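You operate a simulated robot arm through the tools that you are given. There is no shell and no other tool.

The job below is to be done with a simulated two-armed robot. You get a single attempt, and the scene is never put back.

Task
Lamp off, press the test button, reset the breaker, lamp on again.

The check looks at the end state, three seconds after you hand in, the way a careful person would. Anything else that was tipped, shoved, dropped, spilled or broken makes it a failure.

Robot
Two 7-joint arms with fingered hands on one trunk that stands fixed in place. Base frame: the origin is at the foot of the trunk, x ahead of it, y to its left, z up; the work surface is at about z = 860. Units: mm, degrees, N and s.
The left shoulder is at [22, 163, 1166], the right one opposite. Payload 4 kg a hand.
Tool frame (each hand has its own): the origin (TCP) lies between the finger pads and is the grasp point; the fingertips stand 36 mm ahead of it; z points along the fingers, y is the line along which they close. The gripper opens to 124 mm. The gripper's body begins 42 mm behind the TCP. The gripper is a hand of 4 fingers: y runs from the thumb to the fingers, the wrist lies at [-15, -99, -189] in the tool frame, and closing takes about 1.5 s.
Orientation is that of the tool frame in the base frame, as a unit quaternion [w, x, y, z]. With the fingers straight down and the wrist toward the robot, the tool's x, y and z point along [0, 1, 0], [1, 0, 0] and [0, 0, -1] of the base frame.

Tools
- The arms move only by the tool apply_moves. It takes "left_moves", "right_moves" or both (then of equal length, played together; a hand with none holds still); each is a list of rows, each a list of 3 entries, a list of its own where there are three numbers: the closure, from 0 (fully open) to 1 (shut), then the shift along the base's x, y, z in mm, then the turn, a rotation vector about the base's x, y, z in degrees. In form: [[claw, [dx, dy, dz], [ax, ay, az]], ...]. A call has 1 to 20 rows; each row is the pose to reach, as a shift and turn from the pose commanded when the call began. Rows are played at 5 a second. More than 50 mm and 8.6 degrees between two rows, or a gripper value outside its range, and nothing of the call is played. A pose out of reach is approached as far as the arm can. The call stops where the force on the tool passes 40 N (or 10 N more than at its start, if that is more) or the arm is blocked; 0.2 s more then pass. The fingers move at their own pace (about 45 mm/s each) and stop on an object; they squeeze with about 25 N. The grip force told is the motor's: it shows also when the fingers shut on nothing. Time passes only in rows, and 0.2 s behind the last, so rows that repeat a pose let the fingers close. It gives the time, the measured TCP pose, the force on the tool (base axes), the opening and the grip force at its end, in the units of the frame above (readings bear some noise), with the torque about the TCP (base axes, N m) and any sound that the robot's microphone picked up.
- Cameras (640 x 400 px; columns grow to the right, rows downward): "scene" is now at [106.9, -27.5, 1429.2]; the picture's right is [-0.30, -0.95, 0.02], its down [-0.21, 0.05, -0.98] and it looks along [0.93, -0.30, -0.21] (base axes); focal length 214 px, centre (320, 200). "left" rides on the left gripper at [-75, -86, -123] in its tool frame; the picture's right is [-0.70, -0.34, 0.63], its down [0.64, -0.68, 0.35] and it looks along [0.32, 0.65, 0.69] (tool axes); focal length 275 px, centre (320, 200). "right" rides on the right gripper at [75, -86, -123] in its tool frame; the picture's right is [-0.70, 0.34, -0.63], its down [-0.64, -0.68, 0.35] and it looks along [-0.32, 0.65, 0.69] (tool axes); focal length 275 px, centre (320, 200).
- grab_frame(camera): a new picture of that camera. It takes no simulated time.
- move_column(by): slides the trunk up (or, below 0, down) by that many mm; the arms and the scene camera ride with it, the base frame stays. It gives what a move gives, with no picture.
- set_grasp(shape, hand): the hand has 4 fingers and takes this shape, open, in about a second: jaw (thumb against the fingers, like two jaws); tri (thumb and two fingers); tip (a fingertip pinch); poke (one finger out to press); point (the index stretched); flat (the hand flat); cup (the hand cupped); fist (a fist). The gripper value then closes the fingers along that shape, each until it touches; the sizes above hold for jaw. It gives what a move gives, with no picture.
- head_to(pan, tilt): turns the head with the scene camera to pan (to the left, within 86 degrees either way) and tilt (down, from -29 to 69), counted from straight ahead of the robot. It gives what a move gives.
- measure_at(camera, pixels): for up to 12 pixels [column, row] of the newest picture of that camera ("zoom" is the newest enlarged one), the place [x, y, z] in the base frame of the surface seen there, good to about 2 mm. It takes no simulated time.
- close_up(camera, box): a new picture of the part [left, top, right, bottom] of that camera's present view, enlarged. It takes no simulated time.
- finish_job(): hands the job in; it is judged then, once.

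Open the grippers and draw the arms clear of the work before you hand the job in, unless the task says otherwise.

The tools are called after "Emit:" by a JSON object that holds its "name" and its "arguments". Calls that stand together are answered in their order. apply_moves: Moves the arms, as the interface text tells. Its arguments: {"type":"object","properties":{"left_moves":{"type":"array","items":{"type":"array"}},"right_moves":{"type":"array","items":{"type":"array"}}},"required":[]} The other tools are called the same way: move_column (by) slides the trunk up or down; set_grasp (shape, hand) gives the hand a shape; head_to (pan, tilt) turns the head that bears the scene camera; grab_frame (camera) takes a picture; measure_at (camera, pixels) gives the place of the surface under pixels of a picture; close_up (camera, box) takes an enlarged picture of a part of a camera's view; finish_job () hands the job in.

At the start:

```text
clock: 0.0
left_position: [767.9, 153.9, 1590.7]
left_tcp_rot: [0.0, 0.707, 0.707, 0.0]
left_contact_force: [0.6, 0.2, -1.6]
left_wrist_torque: [-0.02, -0.02, -0.03]
left_grip_width: 123.5
left_gripper_force: 0.0
left_shape: jaw
right_position: [682.2, -445.3, 1640.4]
right_tcp_rot: [0.0, 0.707, 0.707, 0.0]
right_contact_force: [-0.2, -0.1, 0.3]
right_wrist_torque: [0.0, -0.04, 0.01]
right_grip_width: 123.8
right_gripper_force: 0.1
right_shape: jaw
trunk travel left (down, up): [-325.0, 153.0]
head pan, tilt: [-17.5, 9.0]
```

scene: 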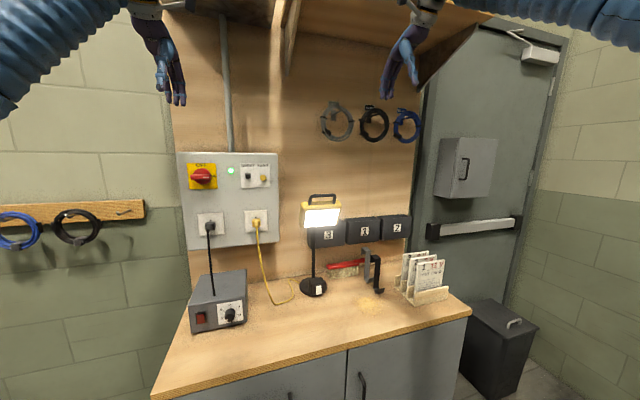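
right: 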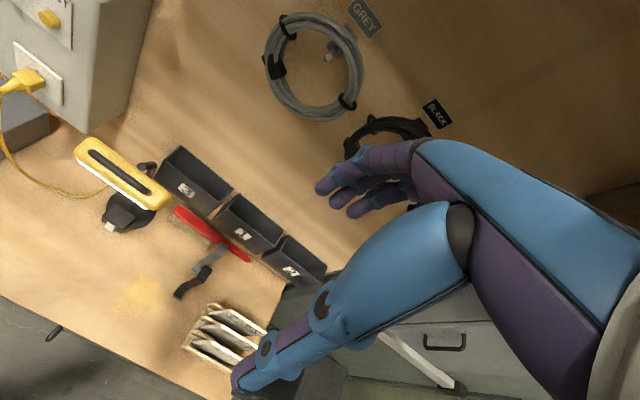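
left: 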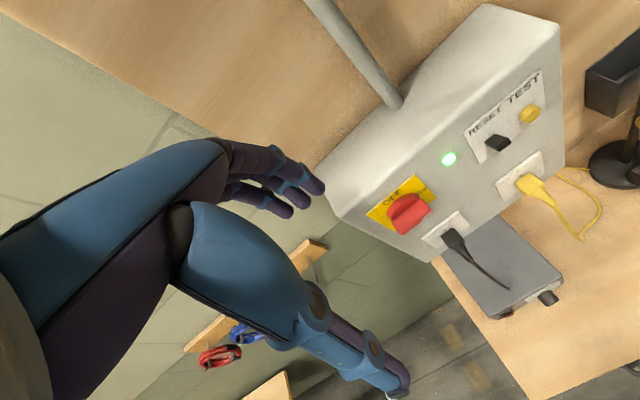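

The scene shows a panel box at about (232,200) with the TEST/RESET plate at (256,176), and the lit lamp at (320,215) with a base switch near (318,289). I'll enlarge these parts.

Emit:
{"name": "close_up", "arguments": {"camera": "scene", "box": [175, 145, 285, 255]}}

Emit:
{"name": "close_up", "arguments": {"camera": "scene", "box": [270, 180, 400, 310]}}

Emit:
{"name": "close_up", "arguments": {"camera": "left", "box": [340, 40, 600, 260]}}

```text
3.64 times, centred on (230, 200) of scene
```

zoom: 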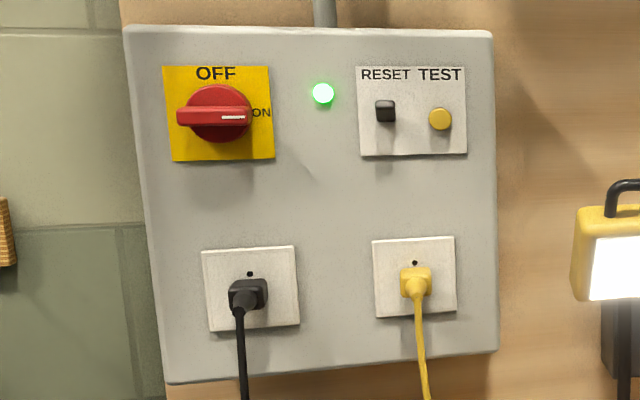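

```text
3.08 times, centred on (335, 245) of scene
```

zoom: 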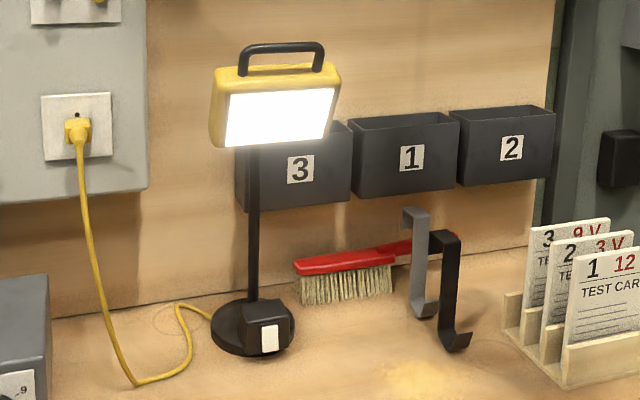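

```text
1.82 times, centred on (470, 150) of left
```

zoom: 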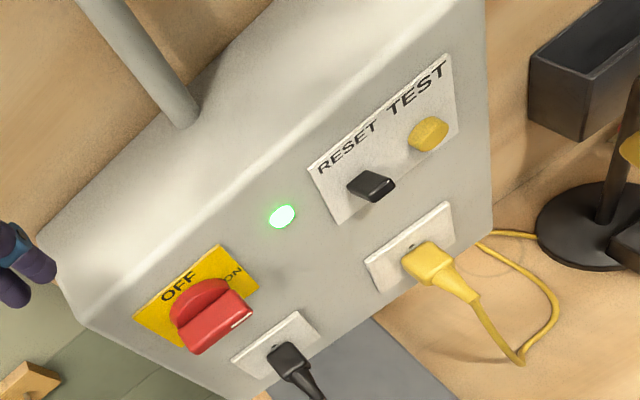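

The lamp's white rocker is on a block at the foot, the RESET lever is black and sticks out of the panel, and TEST is a yellow button. Now I measure their places, beginning with an enlarged view of the panel plate.

Emit:
{"name": "close_up", "arguments": {"camera": "scene", "box": [232, 155, 282, 195]}}

```text
10.00 times, centred on (257, 175) of scene
```

zoom: 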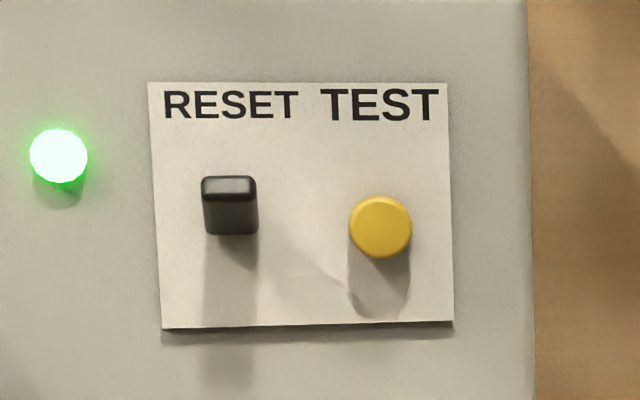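

I measure the plate, lever (230,205) and button (380,227).

Emit:
{"name": "measure_at", "arguments": {"camera": "zoom", "pixels": [[380, 227], [380, 202], [355, 227], [229, 188], [229, 212], [229, 230], [208, 212], [252, 212], [300, 200], [170, 310], [440, 310], [500, 200]]}}

Emit:
{"name": "close_up", "arguments": {"camera": "scene", "box": [293, 267, 343, 307]}}

```text
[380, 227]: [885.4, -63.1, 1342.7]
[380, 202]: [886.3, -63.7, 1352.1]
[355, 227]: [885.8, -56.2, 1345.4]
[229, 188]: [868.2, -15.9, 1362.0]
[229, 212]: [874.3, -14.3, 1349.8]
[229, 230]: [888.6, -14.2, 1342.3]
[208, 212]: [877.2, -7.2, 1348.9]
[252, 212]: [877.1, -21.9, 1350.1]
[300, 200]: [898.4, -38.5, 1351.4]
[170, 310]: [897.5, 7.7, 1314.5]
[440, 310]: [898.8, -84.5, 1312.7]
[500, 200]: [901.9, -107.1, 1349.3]
```

```text
10.00 times, centred on (318, 287) of scene
```

zoom: 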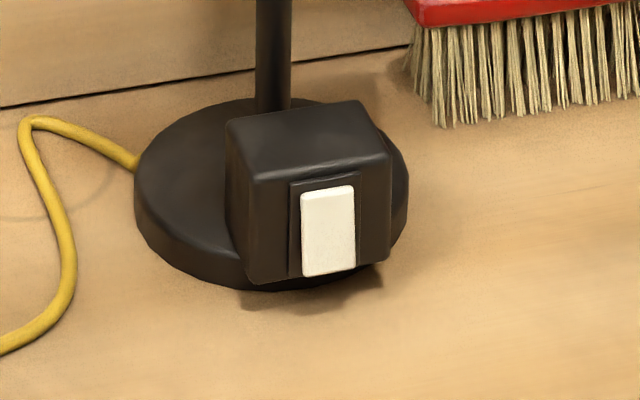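

I measure the rocker, its block and the lamp base.

Emit:
{"name": "measure_at", "arguments": {"camera": "zoom", "pixels": [[328, 195], [328, 212], [328, 230], [328, 250], [328, 268], [307, 230], [350, 230], [296, 230], [372, 230], [300, 140], [270, 250], [180, 190]]}}

Emit:
{"name": "measure_at", "arguments": {"camera": "scene", "pixels": [[305, 206], [336, 206], [320, 215], [320, 226], [312, 250], [350, 265], [366, 265], [378, 275], [205, 275], [245, 270], [280, 300], [320, 320]]}}

```text
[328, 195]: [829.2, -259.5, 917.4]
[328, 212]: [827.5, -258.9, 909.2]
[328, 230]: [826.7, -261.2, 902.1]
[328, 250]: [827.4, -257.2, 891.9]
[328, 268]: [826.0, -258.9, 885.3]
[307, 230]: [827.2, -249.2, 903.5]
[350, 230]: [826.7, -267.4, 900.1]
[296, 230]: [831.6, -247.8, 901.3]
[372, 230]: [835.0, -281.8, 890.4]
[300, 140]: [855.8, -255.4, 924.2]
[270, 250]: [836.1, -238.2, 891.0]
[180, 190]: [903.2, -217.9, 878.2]
```

```text
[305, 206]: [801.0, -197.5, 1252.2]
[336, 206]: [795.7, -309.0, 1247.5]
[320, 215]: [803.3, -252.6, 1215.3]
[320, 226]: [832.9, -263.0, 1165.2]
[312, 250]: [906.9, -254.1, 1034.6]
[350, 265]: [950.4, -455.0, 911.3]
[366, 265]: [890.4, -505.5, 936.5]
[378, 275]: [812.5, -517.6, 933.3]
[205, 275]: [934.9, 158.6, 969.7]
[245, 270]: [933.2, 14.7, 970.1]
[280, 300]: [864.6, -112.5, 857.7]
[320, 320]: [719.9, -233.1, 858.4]
```

The rocker faces the robot at about (827,-259,901), the TEST button at (885,-63,1343), and the lever tip at about (868,-15,1357). I set both hands to the poke shape and look at where the finger ends up.

Emit:
{"name": "set_grasp", "arguments": {"hand": "right", "shape": "poke"}}

Emit:
{"name": "set_grasp", "arguments": {"hand": "left", "shape": "poke"}}

Emit:
{"name": "grab_frame", "arguments": {"camera": "right"}}

Emit:
{"name": "grab_frame", "arguments": {"camera": "left"}}

Emit:
{"name": "grab_frame", "arguments": {"camera": "scene"}}

```text
clock: 0.9
left_position: [767.0, 153.3, 1592.1]
left_tcp_rot: [0.0, 0.707, 0.707, 0.001]
left_contact_force: [0.0, -0.1, 0.3]
left_wrist_torque: [-0.01, -0.04, 0.01]
left_grip_width: 123.3
left_gripper_force: 0.0
left_shape: jaw
right_position: [682.6, -445.5, 1641.2]
right_tcp_rot: [0.0, 0.707, 0.707, 0.0]
right_contact_force: [0.0, -0.1, -1.0]
right_wrist_torque: [-0.02, 0.0, 0.0]
right_grip_width: 0.0
right_gripper_force: 0.1
right_shape: poke
trunk travel left (down, up): [-325.0, 153.0]
head pan, tilt: [-17.5, 9.0]
```

```text
clock: 1.8
left_position: [767.7, 152.9, 1591.5]
left_tcp_rot: [0.0, 0.707, 0.707, 0.0]
left_contact_force: [0.7, -0.2, -0.3]
left_wrist_torque: [0.0, 0.0, 0.04]
left_grip_width: 0.1
left_gripper_force: 0.0
left_shape: poke
right_position: [681.5, -445.4, 1640.7]
right_tcp_rot: [0.001, 0.707, 0.707, 0.0]
right_contact_force: [0.1, 0.3, 0.0]
right_wrist_torque: [0.0, 0.02, -0.01]
right_grip_width: 0.1
right_gripper_force: 0.0
right_shape: poke
trunk travel left (down, up): [-325.0, 153.0]
head pan, tilt: [-17.5, 9.0]
```

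```text
taken
```

right: 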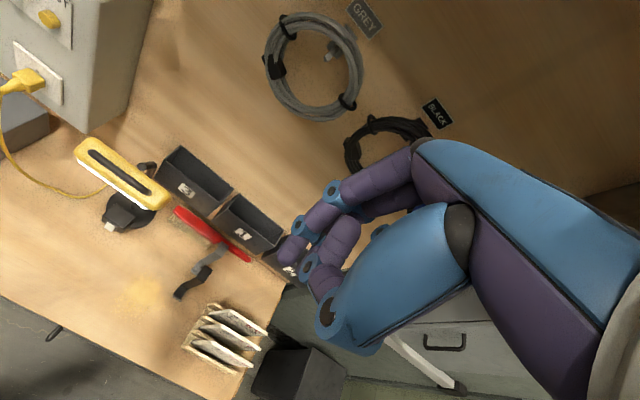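

```text
taken
```

left: 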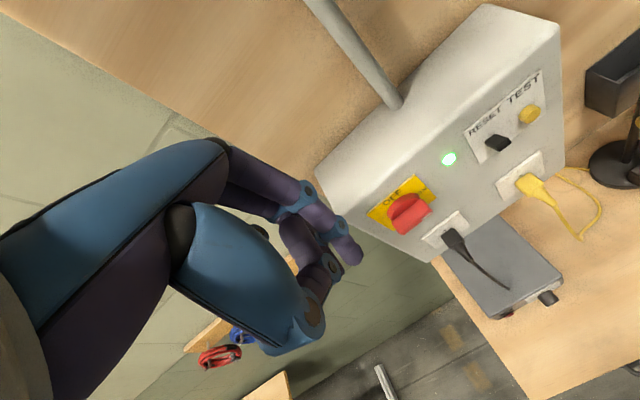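

```text
taken
```

scene: 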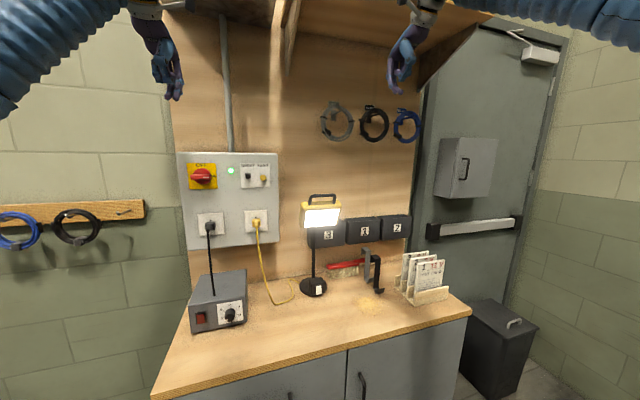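

The extended fingertip shows at (352,253) in the left picture and (285,252) in the right; I measure both to get the tip offset from the TCP.

Emit:
{"name": "measure_at", "arguments": {"camera": "left", "pixels": [[352, 258], [357, 256], [345, 245], [355, 248], [345, 262], [325, 290], [335, 270]]}}

Emit:
{"name": "measure_at", "arguments": {"camera": "right", "pixels": [[284, 257], [281, 252], [290, 245], [296, 255], [310, 285], [330, 190]]}}

Emit:
{"name": "close_up", "arguments": {"camera": "left", "box": [200, 140, 400, 360]}}

Emit:
{"name": "close_up", "arguments": {"camera": "right", "box": [240, 140, 440, 360]}}

```text
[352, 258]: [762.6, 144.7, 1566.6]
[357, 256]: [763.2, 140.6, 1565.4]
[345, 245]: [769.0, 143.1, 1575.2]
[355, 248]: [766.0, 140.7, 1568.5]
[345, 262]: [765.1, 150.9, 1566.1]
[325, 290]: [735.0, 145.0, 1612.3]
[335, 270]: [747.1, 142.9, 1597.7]
```

```text
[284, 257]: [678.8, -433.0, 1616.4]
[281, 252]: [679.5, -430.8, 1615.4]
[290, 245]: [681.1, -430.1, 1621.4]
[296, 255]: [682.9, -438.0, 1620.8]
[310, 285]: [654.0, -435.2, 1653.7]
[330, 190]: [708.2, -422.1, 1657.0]
```

```text
1.82 times, centred on (300, 250) of left
```

zoom: 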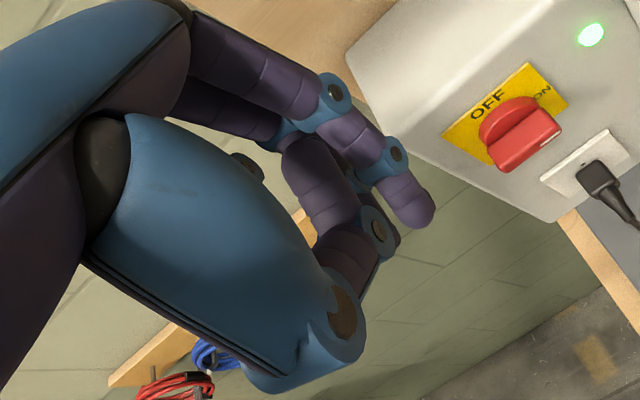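

```text
1.82 times, centred on (340, 250) of right
```

zoom: 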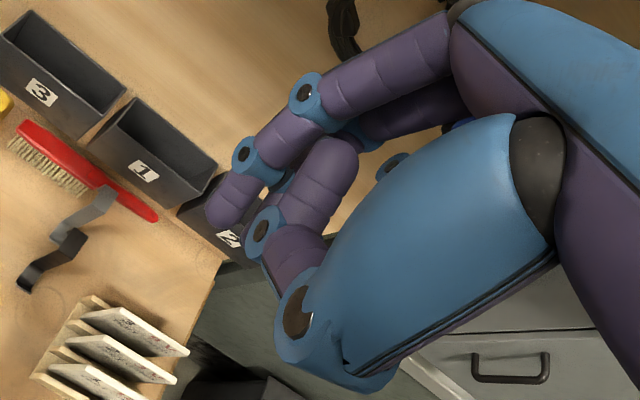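

In poke the tip stands about 27 mm ahead of the TCP, and the curled digits lie about 30 mm behind the tip. I try "point" on the right hand to compare.

Emit:
{"name": "set_grasp", "arguments": {"hand": "right", "shape": "point"}}

Emit:
{"name": "close_up", "arguments": {"camera": "right", "box": [140, 140, 460, 360]}}

```text
clock: 2.7
left_position: [767.4, 153.6, 1591.3]
left_tcp_rot: [0.0, 0.707, 0.707, 0.0]
left_contact_force: [0.0, 0.0, -0.5]
left_wrist_torque: [0.03, -0.02, 0.02]
left_grip_width: 0.0
left_gripper_force: 0.1
left_shape: poke
right_position: [681.6, -445.2, 1641.6]
right_tcp_rot: [0.0, 0.707, 0.708, 0.0]
right_contact_force: [0.2, 0.1, -0.9]
right_wrist_torque: [0.0, -0.03, 0.01]
right_grip_width: 116.1
right_gripper_force: 0.0
right_shape: point
trunk travel left (down, up): [-325.0, 153.0]
head pan, tilt: [-17.5, 9.0]
```

```text
1.82 times, centred on (300, 250) of right
```

zoom: 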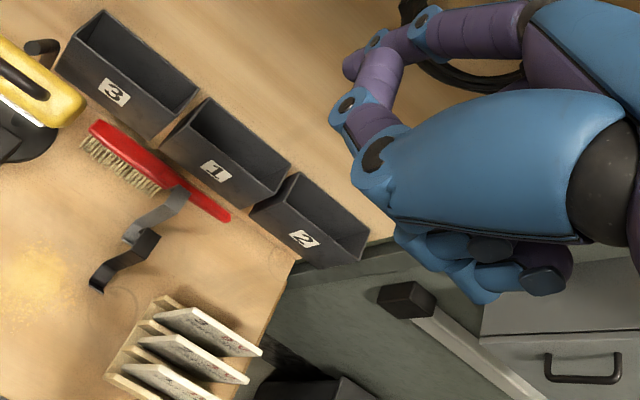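

Point folds the index sideways, so poke is better; I go back to it on the right hand.

Emit:
{"name": "set_grasp", "arguments": {"hand": "right", "shape": "poke"}}

```text
clock: 3.6
left_position: [767.5, 152.8, 1591.3]
left_tcp_rot: [0.0, 0.707, 0.707, 0.0]
left_contact_force: [0.3, 0.0, 0.0]
left_wrist_torque: [-0.03, -0.03, 0.03]
left_grip_width: 0.1
left_gripper_force: 0.0
left_shape: poke
right_position: [682.5, -443.6, 1639.8]
right_tcp_rot: [0.0, 0.707, 0.707, 0.0]
right_contact_force: [0.1, -0.1, -0.4]
right_wrist_torque: [0.0, -0.01, -0.03]
right_grip_width: 0.2
right_gripper_force: 0.0
right_shape: poke
trunk travel left (down, up): [-325.0, 153.0]
head pan, tilt: [-17.5, 9.0]
```

I bring the right hand down in front of the lamp to about (690,-270,1000), turning the finger up to 45 degrees forward; the line stays about 80 mm in front of the lamp head.

Emit:
{"name": "apply_moves", "arguments": {"right_moves": [[0, [0, 12.5, -45.8], [0, -7.5, 0]], [0, [0, 25, -91.6], [0, -15, 0]], [0, [0, 37.5, -137.4], [0, -22.5, 0]], [0, [0, 50, -183.2], [0, -30, 0]], [0, [0, 62.5, -229], [0, -37.5, 0]], [0, [0, 75, -274.8], [0, -45, 0]], [0, [0, 87.5, -320.6], [0, -45, 0]], [0, [0, 100, -366.4], [0, -45, 0]], [0, [0, 112.5, -412.2], [0, -45, 0]], [0, [0, 125, -458], [0, -45, 0]], [0, [0, 137.5, -503.8], [0, -45, 0]], [0, [0, 150, -549.6], [0, -45, 0]], [0, [0, 162.5, -595.4], [0, -45, 0]], [0, [8, 175, -641], [0, -45, 0]]]}}

Emit:
{"name": "grab_frame", "arguments": {"camera": "scene"}}

Emit:
{"name": "grab_frame", "arguments": {"camera": "right"}}

```text
clock: 6.6
left_position: [769.3, 153.5, 1589.4]
left_tcp_rot: [-0.001, 0.707, 0.708, -0.001]
left_contact_force: [0.3, -0.3, 0.3]
left_wrist_torque: [0.02, 0.01, 0.03]
left_grip_width: 0.0
left_gripper_force: 0.1
left_shape: poke
right_position: [688.8, -266.8, 998.3]
right_tcp_rot: [0.27, 0.654, 0.653, 0.27]
right_contact_force: [-0.3, 0.7, -0.6]
right_wrist_torque: [-0.01, 0.0, 0.03]
right_grip_width: 0.0
right_gripper_force: 0.2
right_shape: poke
trunk travel left (down, up): [-325.0, 153.0]
head pan, tilt: [-17.5, 9.0]
```

```text
taken
```

scene: 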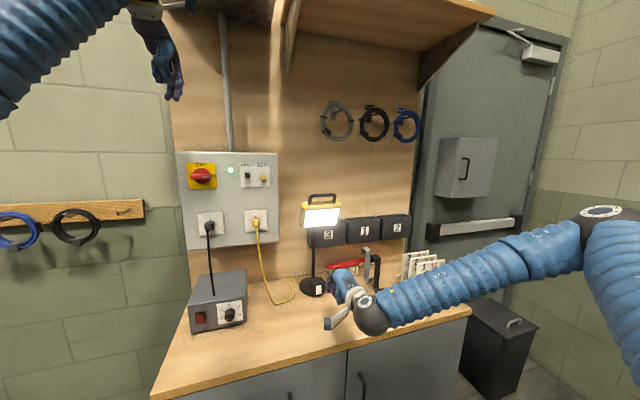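

```text
taken
```

right: 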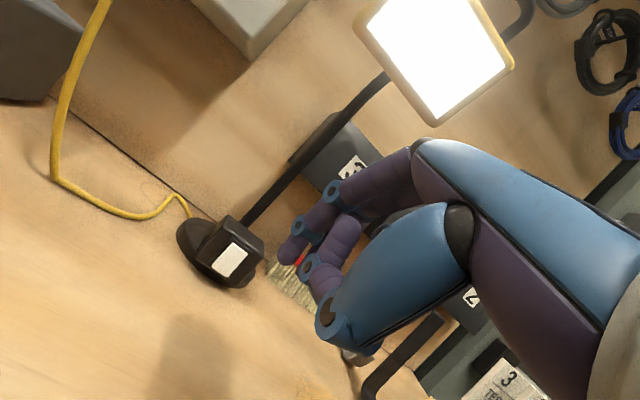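

The hand is in front of the lamp, with the rocker at (231,260) in the right picture. I enlarge it to see which half is in.

Emit:
{"name": "close_up", "arguments": {"camera": "right", "box": [170, 200, 330, 310]}}

Emit:
{"name": "measure_at", "arguments": {"camera": "right", "pixels": [[284, 257], [281, 252], [290, 245], [296, 255], [236, 246], [224, 273]]}}

```text
3.64 times, centred on (250, 255) of right
```

zoom: 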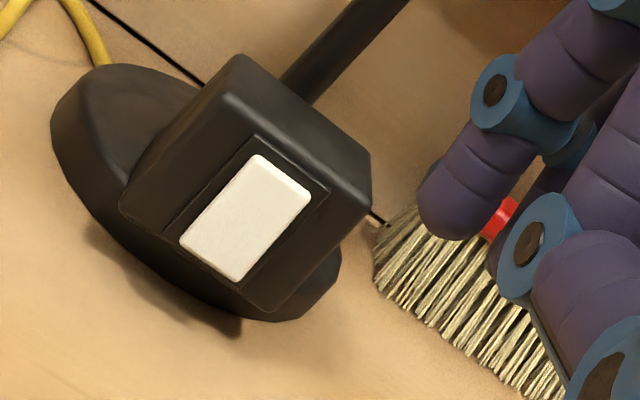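

```text
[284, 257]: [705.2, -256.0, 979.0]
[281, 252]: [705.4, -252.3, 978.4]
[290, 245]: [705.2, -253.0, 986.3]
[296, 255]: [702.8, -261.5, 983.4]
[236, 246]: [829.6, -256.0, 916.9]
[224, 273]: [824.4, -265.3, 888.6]
```

The rocker's top is pressed in (x≈829.6 at the top, 824.4 at the bottom), so on = top in and pressing the lower half turns it off. I move the fingertip to about 20 mm in front of the lower half.

Emit:
{"name": "apply_moves", "arguments": {"right_moves": [[0, [24, 1, -24], [0, 0, 0]], [0, [48, 2, -48], [0, 0, 0]], [0, [68, 3, -72], [0, 0, 0]], [0, [80, 4, -94], [0, 0, 0]], [0, [90, 4, -94], [0, 0, 0]]]}}

Emit:
{"name": "close_up", "arguments": {"camera": "right", "box": [190, 160, 350, 310]}}

Emit:
{"name": "close_up", "arguments": {"camera": "scene", "box": [280, 250, 360, 320]}}

```text
clock: 7.8
left_position: [767.1, 154.0, 1592.2]
left_tcp_rot: [0.0, 0.706, 0.708, 0.001]
left_contact_force: [-0.2, -0.8, -0.5]
left_wrist_torque: [0.0, 0.02, 0.0]
left_grip_width: 0.0
left_gripper_force: 0.1
left_shape: poke
right_position: [778.1, -265.2, 905.6]
right_tcp_rot: [0.27, 0.653, 0.654, 0.27]
right_contact_force: [1.1, 0.4, -0.7]
right_wrist_torque: [0.0, 0.02, 0.0]
right_grip_width: 0.0
right_gripper_force: 0.0
right_shape: poke
trunk travel left (down, up): [-325.0, 153.0]
head pan, tilt: [-17.5, 9.0]
```

```text
2.67 times, centred on (270, 235) of right
```

zoom: 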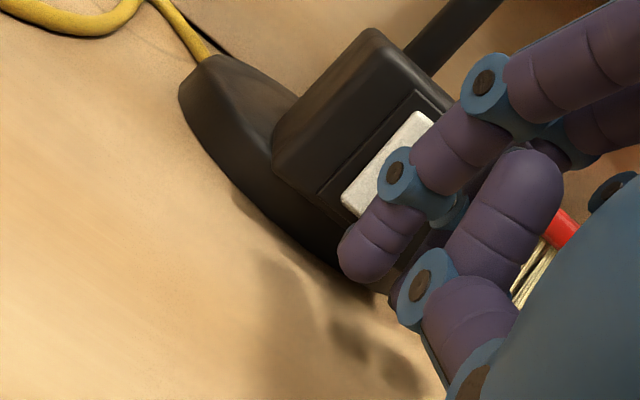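

```text
5.71 times, centred on (320, 285) of scene
```

zoom: 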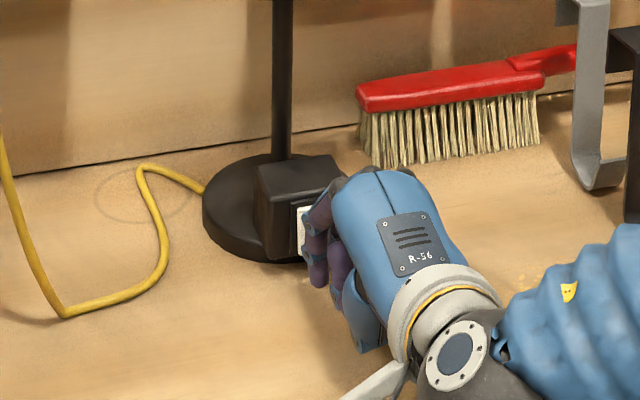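

The finger bends down at its last joint; I measure the tip and joint versus the rocker to see what would touch first.

Emit:
{"name": "close_up", "arguments": {"camera": "right", "box": [250, 180, 350, 280]}}

Emit:
{"name": "measure_at", "arguments": {"camera": "right", "pixels": [[320, 257], [321, 251], [326, 260], [334, 241], [337, 224], [346, 216], [359, 207], [372, 190], [342, 228], [354, 236]]}}

```text
4.00 times, centred on (300, 230) of right
```

zoom: 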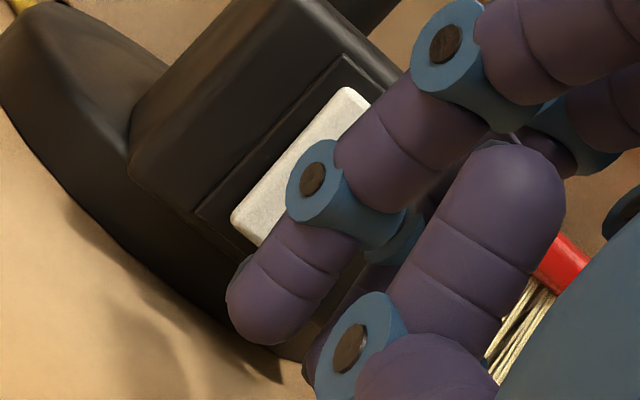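

```text
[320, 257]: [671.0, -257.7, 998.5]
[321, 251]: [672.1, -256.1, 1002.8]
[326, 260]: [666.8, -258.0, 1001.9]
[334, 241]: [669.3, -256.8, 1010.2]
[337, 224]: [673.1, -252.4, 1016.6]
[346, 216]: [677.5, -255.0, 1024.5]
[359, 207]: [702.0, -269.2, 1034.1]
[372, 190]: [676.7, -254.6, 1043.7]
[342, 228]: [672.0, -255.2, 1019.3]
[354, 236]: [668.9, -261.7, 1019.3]
```

Those values came from the older picture, so I measure in the newest enlargement instead.

Emit:
{"name": "measure_at", "arguments": {"camera": "zoom", "pixels": [[232, 300], [240, 325], [265, 335], [260, 260], [290, 180], [312, 150], [312, 180], [360, 130], [415, 65], [445, 45], [340, 110], [250, 215]]}}

```text
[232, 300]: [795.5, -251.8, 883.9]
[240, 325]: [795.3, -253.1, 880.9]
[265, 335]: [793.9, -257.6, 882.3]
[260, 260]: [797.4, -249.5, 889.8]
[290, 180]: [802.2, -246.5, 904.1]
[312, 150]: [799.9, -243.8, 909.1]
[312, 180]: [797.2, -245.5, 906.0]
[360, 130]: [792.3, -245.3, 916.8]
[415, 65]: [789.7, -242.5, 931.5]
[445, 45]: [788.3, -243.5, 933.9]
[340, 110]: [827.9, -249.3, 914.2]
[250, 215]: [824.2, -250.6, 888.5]
```

The joint hub (x≈802, z≈904) leads the tip (x≈796), so in this pose the hub would touch too high on the rocker. I back away to free space and look at other shapes.

Emit:
{"name": "apply_moves", "arguments": {"right_moves": [[0, [-40, 0, 10], [0, 0, 0]], [0, [-80, 0, 50], [0, 0, 0]], [0, [-110, 0, 95], [0, 0, 0]], [0, [-120, -20, 140], [0, 0, 0]], [0, [-120, -30, 170], [0, 0, 0]]]}}

Emit:
{"name": "set_grasp", "arguments": {"hand": "right", "shape": "flat"}}

Emit:
{"name": "grab_frame", "arguments": {"camera": "right"}}

Emit:
{"name": "close_up", "arguments": {"camera": "scene", "box": [280, 220, 400, 340]}}

```text
refused: row 2 steps farther than a row can; nothing moved
```

```text
clock: 8.7
left_position: [762.9, 154.8, 1593.5]
left_tcp_rot: [0.001, 0.707, 0.708, 0.001]
left_contact_force: [1.0, 0.1, 0.0]
left_wrist_torque: [0.0, -0.01, -0.02]
left_grip_width: 0.1
left_gripper_force: 0.0
left_shape: poke
right_position: [775.4, -262.4, 905.3]
right_tcp_rot: [0.269, 0.652, 0.655, 0.271]
right_contact_force: [-60.1, 11.0, -16.9]
right_wrist_torque: [0.03, 1.23, 0.54]
right_grip_width: 116.4
right_gripper_force: 0.0
right_shape: flat
trunk travel left (down, up): [-325.0, 153.0]
head pan, tilt: [-17.5, 9.0]
```

```text
taken
```

right: 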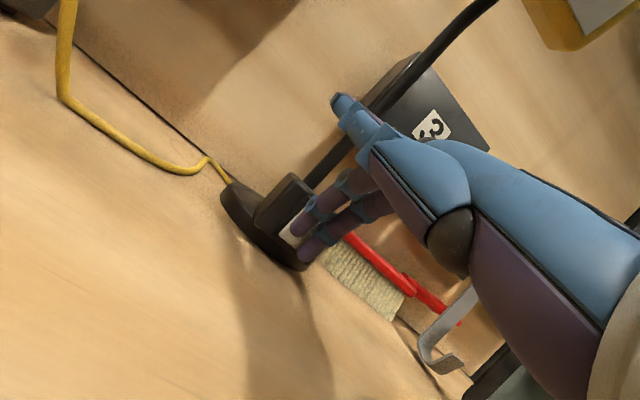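

```text
3.33 times, centred on (340, 280) of scene
```

zoom: 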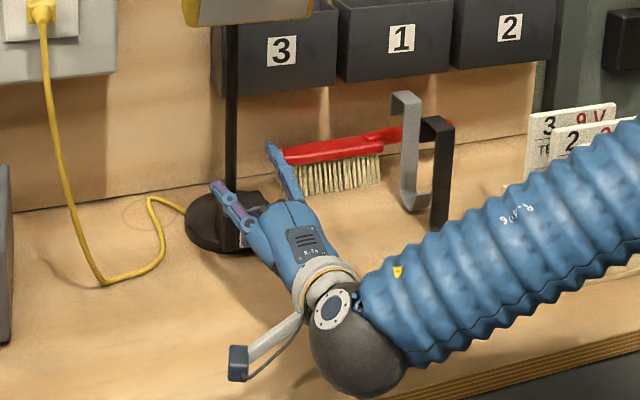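

The retreat was refused (my step was too long) and the hand opened right against the lamp, with a 60 N reading; the lamp now looks off. I should not have queued those together. First I draw straight back in short steps.

Emit:
{"name": "apply_moves", "arguments": {"right_moves": [[0, [-15, 0, 0], [0, 0, 0]], [0, [-40, 0, 0], [0, 0, 0]], [0, [-75, 0, 15], [0, 0, 0]], [0, [-100, 0, 50], [0, 0, 0]]]}}

```text
clock: 9.7
left_position: [764.8, 152.9, 1593.6]
left_tcp_rot: [0.001, 0.706, 0.708, 0.0]
left_contact_force: [0.5, -0.4, 0.1]
left_wrist_torque: [0.01, -0.04, 0.02]
left_grip_width: 0.0
left_gripper_force: 0.0
left_shape: poke
right_position: [677.3, -266.2, 958.8]
right_tcp_rot: [0.272, 0.653, 0.653, 0.271]
right_contact_force: [-0.1, -0.6, 0.1]
right_wrist_torque: [0.02, -0.03, 0.02]
right_grip_width: 116.5
right_gripper_force: 0.0
right_shape: flat
trunk travel left (down, up): [-325.0, 153.0]
head pan, tilt: [-17.5, 9.0]
```

The hand is free again (about 0 N). I check whether the lamp moved from its place.

Emit:
{"name": "grab_frame", "arguments": {"camera": "scene"}}

Emit:
{"name": "grab_frame", "arguments": {"camera": "right"}}

Emit:
{"name": "close_up", "arguments": {"camera": "scene", "box": [270, 180, 400, 310]}}

```text
taken
```

scene: 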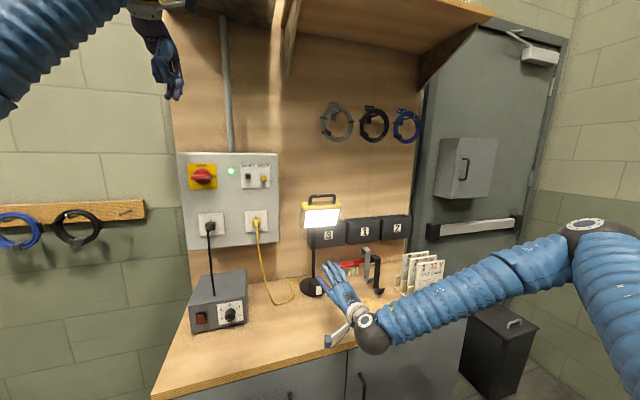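

```text
taken
```

right: 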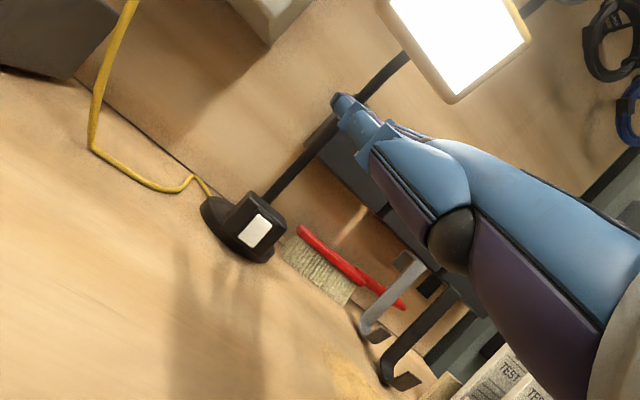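

```text
3.08 times, centred on (335, 245) of scene
```

zoom: 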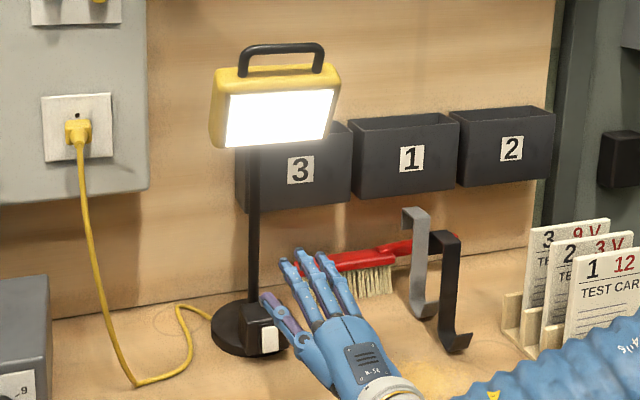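

The lamp is still on and appears where it was; I re-measure the rocker and head to be sure.

Emit:
{"name": "close_up", "arguments": {"camera": "scene", "box": [293, 267, 343, 307]}}

Emit:
{"name": "measure_at", "arguments": {"camera": "scene", "pixels": [[305, 206], [336, 206], [320, 215], [312, 250]]}}

Emit:
{"name": "measure_at", "arguments": {"camera": "zoom", "pixels": [[328, 195], [328, 212], [328, 230], [328, 250], [328, 268], [307, 230], [300, 140], [270, 250], [180, 190]]}}

```text
10.00 times, centred on (318, 287) of scene
```

zoom: 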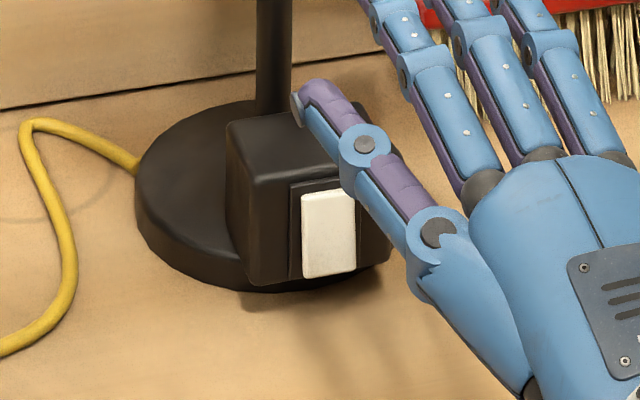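

```text
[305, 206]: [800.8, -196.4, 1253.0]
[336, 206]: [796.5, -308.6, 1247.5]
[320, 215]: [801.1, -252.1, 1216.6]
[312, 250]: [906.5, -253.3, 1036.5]
```

```text
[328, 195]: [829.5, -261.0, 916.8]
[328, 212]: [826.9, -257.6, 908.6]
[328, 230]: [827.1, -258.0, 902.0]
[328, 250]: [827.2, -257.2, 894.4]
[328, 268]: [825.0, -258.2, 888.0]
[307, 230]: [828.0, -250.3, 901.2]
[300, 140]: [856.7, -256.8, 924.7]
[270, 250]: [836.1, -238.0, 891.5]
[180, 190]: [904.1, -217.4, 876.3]
```

The lamp is within 1 mm of where it was, so no harm done. In flat shape the fingers look straight; I measure their tips and joints in an enlarged view to see which part would lead in x.

Emit:
{"name": "close_up", "arguments": {"camera": "scene", "box": [310, 255, 370, 315]}}

```text
6.67 times, centred on (340, 285) of scene
```

zoom: 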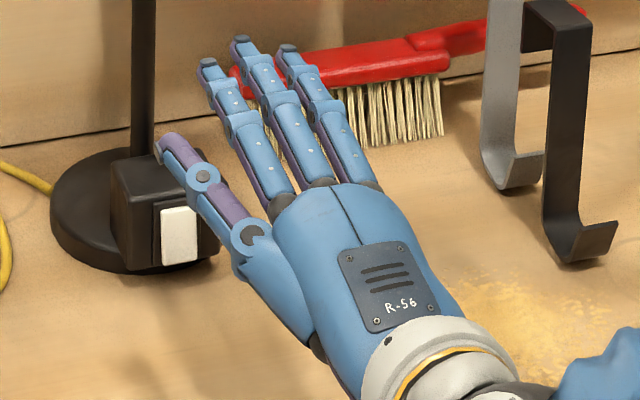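

Emit:
{"name": "measure_at", "arguments": {"camera": "zoom", "pixels": [[208, 63], [220, 85], [240, 122], [285, 195], [240, 44], [253, 62], [275, 100], [318, 182], [288, 48], [330, 107], [165, 143], [203, 176]]}}

```text
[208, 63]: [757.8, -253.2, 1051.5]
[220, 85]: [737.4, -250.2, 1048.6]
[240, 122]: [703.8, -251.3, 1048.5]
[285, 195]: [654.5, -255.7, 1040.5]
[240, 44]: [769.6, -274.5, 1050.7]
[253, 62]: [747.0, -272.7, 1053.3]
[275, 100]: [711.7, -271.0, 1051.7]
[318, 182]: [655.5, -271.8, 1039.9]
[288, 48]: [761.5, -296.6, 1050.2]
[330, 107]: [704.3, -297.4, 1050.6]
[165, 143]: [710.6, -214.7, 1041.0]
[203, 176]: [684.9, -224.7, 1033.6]
```

In flat shape the middle finger is straight and leads its neighbours by about 10 mm, with its tip at about TCP+(94,-8,+85) at this tilt. I turn the tool back to straight down, which makes that finger point 45° forward-down with the wrist high above, staying clear of the lamp.

Emit:
{"name": "apply_moves", "arguments": {"right_moves": [[0, [-5, 3, 0], [0, 7.5, 0]], [0, [-10, 6, 0], [0, 15, 0]], [0, [-15, 9, 0], [0, 22.5, 0]], [0, [-20, 12, 0], [0, 30, 0]], [0, [-25, 14, 0], [0, 37.5, 0]], [0, [-30, 15, 0], [0, 45, 0]], [0, [-30, 15, 0], [0, 45, 0]]]}}

Emit:
{"name": "grab_frame", "arguments": {"camera": "scene"}}

Emit:
{"name": "close_up", "arguments": {"camera": "scene", "box": [295, 245, 365, 315]}}

```text
clock: 11.3
left_position: [767.4, 152.7, 1590.9]
left_tcp_rot: [0.0, 0.707, 0.707, 0.0]
left_contact_force: [0.1, 0.3, 0.0]
left_wrist_torque: [0.03, 0.01, 0.04]
left_grip_width: 0.1
left_gripper_force: 0.1
left_shape: poke
right_position: [650.1, -250.9, 956.3]
right_tcp_rot: [-0.001, 0.707, 0.707, 0.0]
right_contact_force: [0.0, 0.6, 0.4]
right_wrist_torque: [0.04, 0.02, 0.02]
right_grip_width: 116.2
right_gripper_force: 0.0
right_shape: flat
trunk travel left (down, up): [-325.0, 153.0]
head pan, tilt: [-17.5, 9.0]
```

```text
taken
```

scene: 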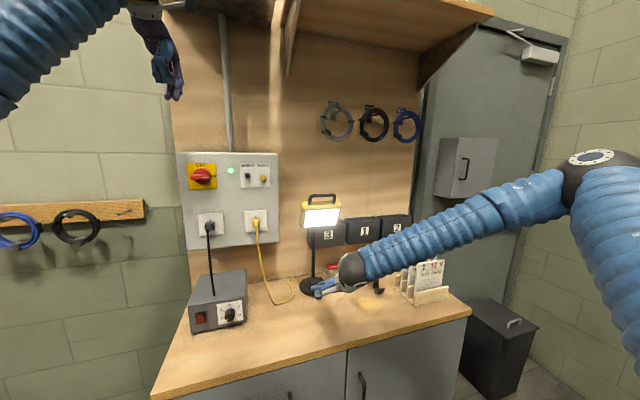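

```text
5.71 times, centred on (330, 280) of scene
```

zoom: 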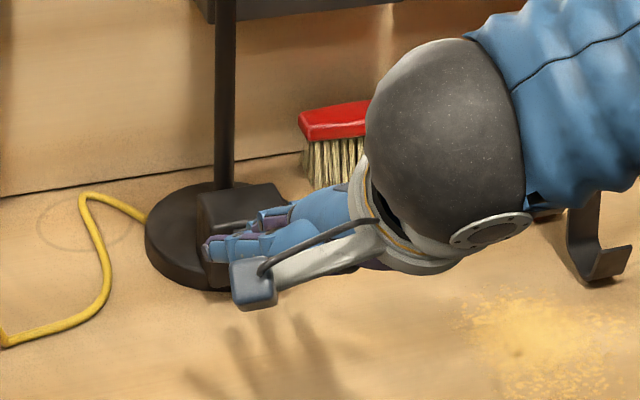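

The wrist now hides the fingers from the scene camera, so I look through the right camera.

Emit:
{"name": "grab_frame", "arguments": {"camera": "right"}}

Emit:
{"name": "grab_frame", "arguments": {"camera": "left"}}

```text
taken
```

right: 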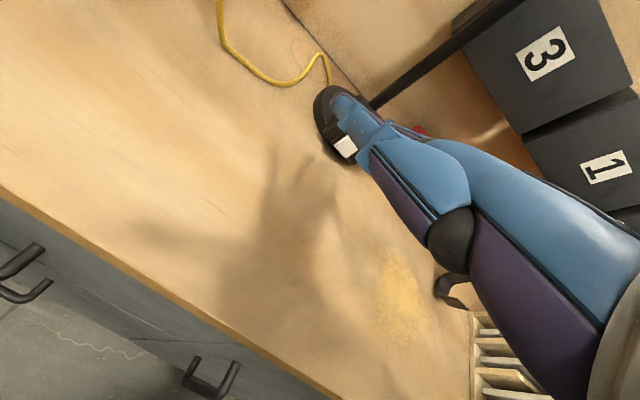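

```text
taken
```

left: 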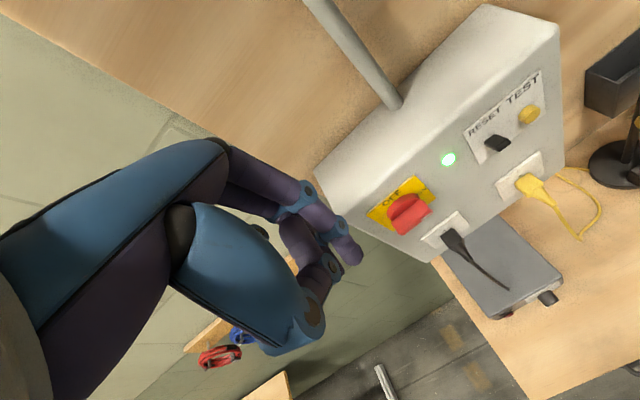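

The thumb hides the rocker from the right camera, so I use the left hand as a viewer. I bring it down to about (690,-50,1040) with a 76° yaw to the right, so that its camera looks at the rocker from the front left, well clear of the right hand.

Emit:
{"name": "apply_moves", "arguments": {"left_moves": [[0, [-6, -15.7, -42.3], [0, 0, -5.85]], [0, [-12, -31.4, -84.6], [0, 0, -11.7]], [0, [-18, -47.1, -126.9], [0, 0, -17.55]], [0, [-24, -62.8, -169.2], [0, 0, -23.4]], [0, [-30, -78.5, -211.5], [0, 0, -29.25]], [0, [-36, -94.2, -253.8], [0, 0, -35.1]], [0, [-42, -109.9, -296.1], [0, 0, -40.95]], [0, [-48, -125.6, -338.4], [0, 0, -46.8]], [0, [-54, -141.3, -380.7], [0, 0, -52.65]], [0, [-60, -157, -423], [0, 0, -58.5]], [0, [-66, -172.7, -465.3], [0, 0, -64.35]], [0, [-72, -188.4, -507.6], [0, 0, -70.2]], [0, [-78, -204, -550], [0, 0, -76]]]}}

Emit:
{"name": "grab_frame", "arguments": {"camera": "left"}}

Emit:
{"name": "grab_frame", "arguments": {"camera": "scene"}}

```text
clock: 14.1
left_position: [687.4, -46.3, 1040.9]
left_tcp_rot: [0.0, 0.993, 0.121, -0.001]
left_contact_force: [-0.5, 0.1, 0.5]
left_wrist_torque: [0.0, -0.01, 0.01]
left_grip_width: 0.2
left_gripper_force: 0.1
left_shape: poke
right_position: [650.4, -250.3, 955.6]
right_tcp_rot: [0.0, 0.707, 0.707, 0.0]
right_contact_force: [0.1, 0.8, -0.1]
right_wrist_torque: [0.01, 0.02, -0.01]
right_grip_width: 116.3
right_gripper_force: 0.1
right_shape: flat
trunk travel left (down, up): [-325.0, 153.0]
head pan, tilt: [-17.5, 9.0]
```

```text
taken
```

left: 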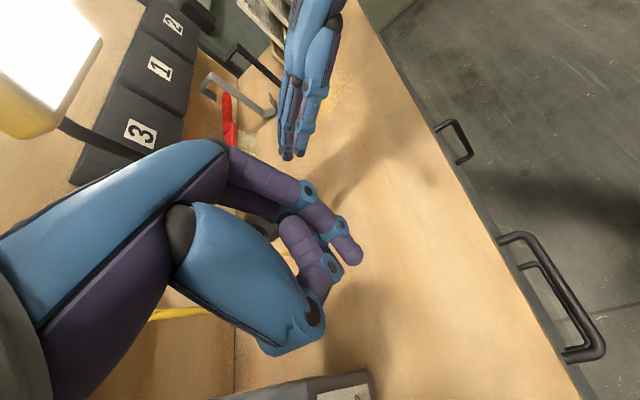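

```text
taken
```

scene: 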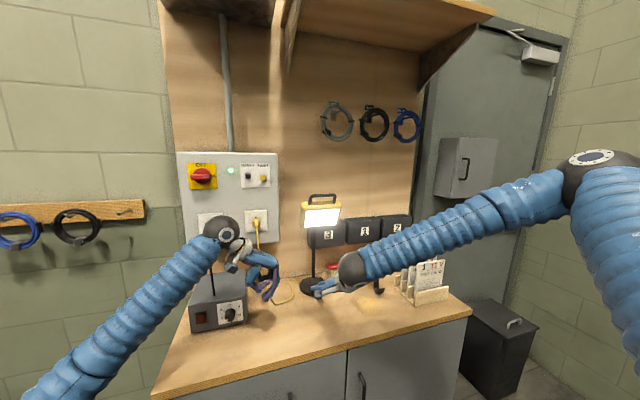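

The left hand itself hides the rocker from its camera (expected near (285,183)). I turn it back by 31° around the vertical and shift it so the rocker falls near (365,82), beyond the fingers.

Emit:
{"name": "apply_moves", "arguments": {"left_moves": [[0, [5, 14, 0], [0, 0, 7.75]], [0, [10, 28, 0], [0, 0, 15.5]], [0, [15, 42, 0], [0, 0, 23.25]], [0, [20, 57, 0], [0, 0, 31]]]}}

Emit:
{"name": "grab_frame", "arguments": {"camera": "left"}}

```text
clock: 15.1
left_position: [708.3, 6.2, 1041.9]
left_tcp_rot: [0.0, 0.923, 0.384, 0.0]
left_contact_force: [-0.6, -0.6, 0.0]
left_wrist_torque: [0.0, -0.01, 0.04]
left_grip_width: 0.0
left_gripper_force: 0.1
left_shape: poke
right_position: [649.3, -251.0, 956.7]
right_tcp_rot: [0.0, 0.707, 0.707, 0.0]
right_contact_force: [-0.8, -0.1, -0.8]
right_wrist_torque: [-0.01, 0.02, -0.02]
right_grip_width: 116.2
right_gripper_force: 0.1
right_shape: flat
trunk travel left (down, up): [-325.0, 153.0]
head pan, tilt: [-17.5, 9.0]
```

```text
taken
```

left: 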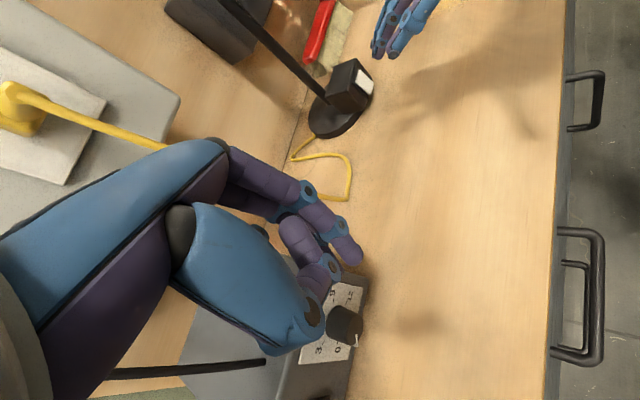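

Now the rocker shows at (365,82) and the right fingertips at (382,55). I enlarge that part to measure them.

Emit:
{"name": "close_up", "arguments": {"camera": "left", "box": [310, 0, 450, 140]}}

```text
2.86 times, centred on (380, 70) of left
```

zoom: 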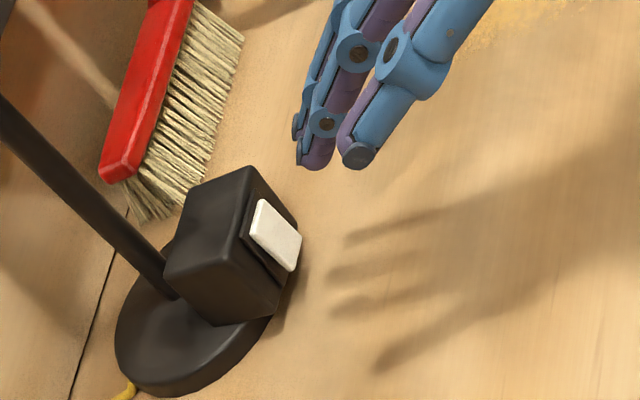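

Emit:
{"name": "measure_at", "arguments": {"camera": "zoom", "pixels": [[300, 163], [317, 160], [297, 130], [325, 122], [345, 60], [350, 155], [365, 155], [397, 55], [265, 210], [290, 260], [275, 235], [285, 290]]}}

```text
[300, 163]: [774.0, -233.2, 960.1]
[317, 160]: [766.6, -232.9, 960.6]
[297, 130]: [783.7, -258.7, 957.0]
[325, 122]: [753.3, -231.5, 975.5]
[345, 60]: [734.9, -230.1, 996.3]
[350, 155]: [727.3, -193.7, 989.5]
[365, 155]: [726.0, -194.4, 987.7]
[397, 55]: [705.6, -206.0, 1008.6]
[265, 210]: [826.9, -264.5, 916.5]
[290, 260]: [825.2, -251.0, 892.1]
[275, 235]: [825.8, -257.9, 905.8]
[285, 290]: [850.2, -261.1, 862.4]
```

The middle fingertip is at (784,-259,957) and the rocker's lower half at (825,-251…-259,890). I lower the hand 68 mm and go 20 mm ahead, stopping about 20 mm short of the rocker.

Emit:
{"name": "apply_moves", "arguments": {"right_moves": [[0, [0, 0, -25], [0, 0, 0]], [0, [0, 0, -50], [0, 0, 0]], [0, [5, 0, -68], [0, 0, 0]], [0, [20, 0, -68], [0, 0, 0]], [0, [20, 0, -68], [0, 0, 0]]]}}

Emit:
{"name": "close_up", "arguments": {"camera": "left", "box": [320, 30, 420, 130]}}

```text
clock: 16.3
left_position: [707.7, 6.7, 1040.8]
left_tcp_rot: [0.0, 0.924, 0.383, 0.0]
left_contact_force: [-0.1, 0.3, 0.0]
left_wrist_torque: [0.02, 0.0, -0.02]
left_grip_width: 0.0
left_gripper_force: 0.1
left_shape: poke
right_position: [669.8, -250.7, 886.4]
right_tcp_rot: [0.0, 0.707, 0.708, 0.0]
right_contact_force: [-0.2, 0.0, 0.2]
right_wrist_torque: [0.03, 0.03, 0.0]
right_grip_width: 116.1
right_gripper_force: 0.2
right_shape: flat
trunk travel left (down, up): [-325.0, 153.0]
head pan, tilt: [-17.5, 9.0]
```

```text
4.00 times, centred on (370, 80) of left
```

zoom: 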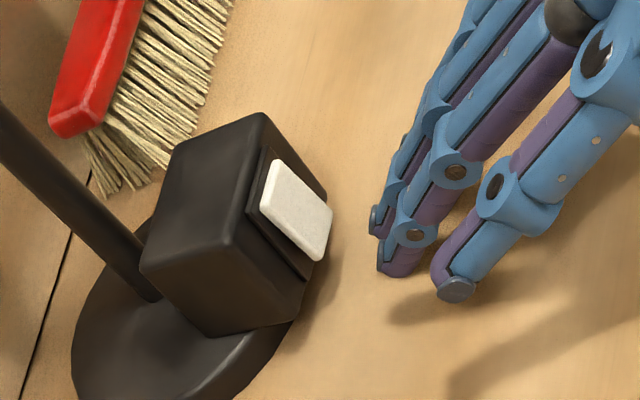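

Emit:
{"name": "measure_at", "arguments": {"camera": "zoom", "pixels": [[374, 210], [373, 220], [374, 230], [380, 260], [395, 270], [325, 245], [275, 180], [300, 215], [325, 225], [270, 320]]}}

```text
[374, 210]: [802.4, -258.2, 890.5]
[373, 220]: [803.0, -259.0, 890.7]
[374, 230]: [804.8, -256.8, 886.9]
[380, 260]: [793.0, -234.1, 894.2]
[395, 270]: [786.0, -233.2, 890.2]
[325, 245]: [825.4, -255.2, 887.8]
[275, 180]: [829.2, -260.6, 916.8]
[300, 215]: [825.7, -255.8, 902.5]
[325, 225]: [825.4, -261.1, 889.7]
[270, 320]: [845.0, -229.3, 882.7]
```

The tip is at (804,-258,888), lined up with the rocker's lower half 21 mm ahead. I advance 20 mm in small rows and read the force.

Emit:
{"name": "apply_moves", "arguments": {"right_moves": [[0, [10, 0, 0], [0, 0, 0]], [0, [16, 0, 0], [0, 0, 0]], [0, [19, 0, 0], [0, 0, 0]], [0, [20, 0, 0], [0, 0, 0]]]}}

Emit:
{"name": "close_up", "arguments": {"camera": "left", "box": [320, 30, 420, 130]}}

```text
clock: 17.3
left_position: [708.6, 7.1, 1041.8]
left_tcp_rot: [0.0, 0.924, 0.383, 0.0]
left_contact_force: [-0.9, 0.1, 0.3]
left_wrist_torque: [0.0, 0.01, -0.03]
left_grip_width: 0.0
left_gripper_force: 0.1
left_shape: poke
right_position: [689.1, -250.4, 887.5]
right_tcp_rot: [0.0, 0.707, 0.707, 0.0]
right_contact_force: [-0.7, 0.4, -0.9]
right_wrist_torque: [0.01, 0.08, 0.0]
right_grip_width: 116.3
right_gripper_force: 0.0
right_shape: flat
trunk travel left (down, up): [-325.0, 153.0]
head pan, tilt: [-17.5, 9.0]
```

```text
4.00 times, centred on (370, 80) of left
```

zoom: 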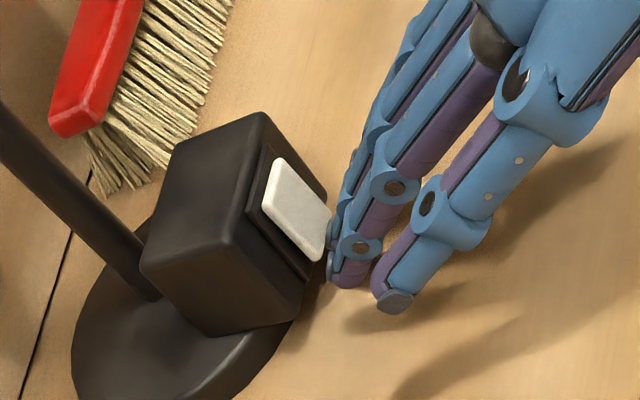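

The middle fingertip is just at the rocker (about 0.7 N, torque starting). I push on in 1 mm steps, a few at a time.

Emit:
{"name": "apply_moves", "arguments": {"right_moves": [[0, [1, 0, 0], [0, 0, 0]], [0, [2, 0, 0], [0, 0, 0]], [0, [3, 0, 0], [0, 0, 0]]]}}

Emit:
{"name": "grab_frame", "arguments": {"camera": "left"}}

Emit:
{"name": "close_up", "arguments": {"camera": "scene", "box": [270, 180, 400, 310]}}

```text
clock: 18.1
left_position: [706.8, 5.9, 1039.8]
left_tcp_rot: [0.0, 0.924, 0.382, 0.0]
left_contact_force: [0.0, 0.1, 0.2]
left_wrist_torque: [-0.02, 0.02, -0.01]
left_grip_width: 0.0
left_gripper_force: 0.1
left_shape: poke
right_position: [693.3, -250.6, 888.0]
right_tcp_rot: [0.0, 0.707, 0.707, 0.0]
right_contact_force: [-1.5, 0.1, -0.8]
right_wrist_torque: [-0.01, 0.04, 0.01]
right_grip_width: 116.2
right_gripper_force: 0.0
right_shape: flat
trunk travel left (down, up): [-325.0, 153.0]
head pan, tilt: [-17.5, 9.0]
```

```text
taken
```

left: 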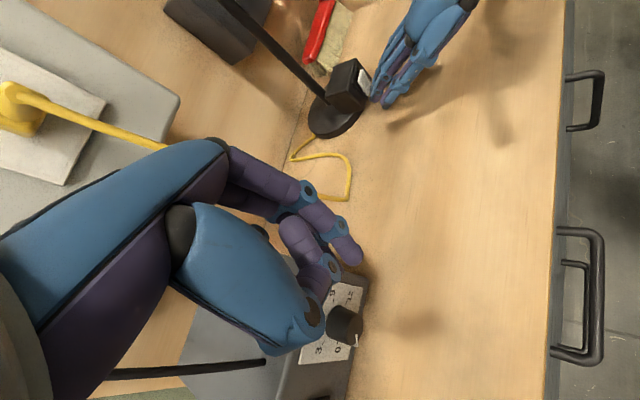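

```text
3.08 times, centred on (335, 245) of scene
```

zoom: 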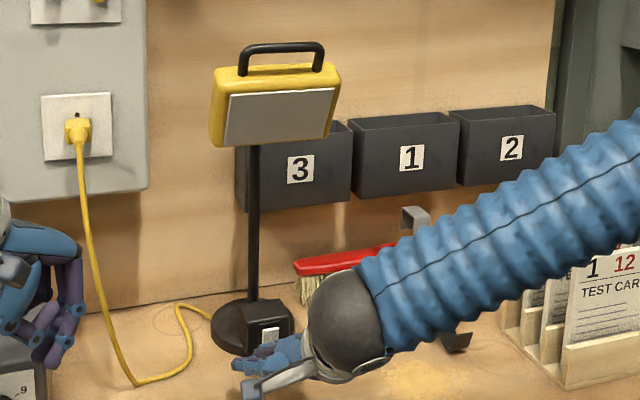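

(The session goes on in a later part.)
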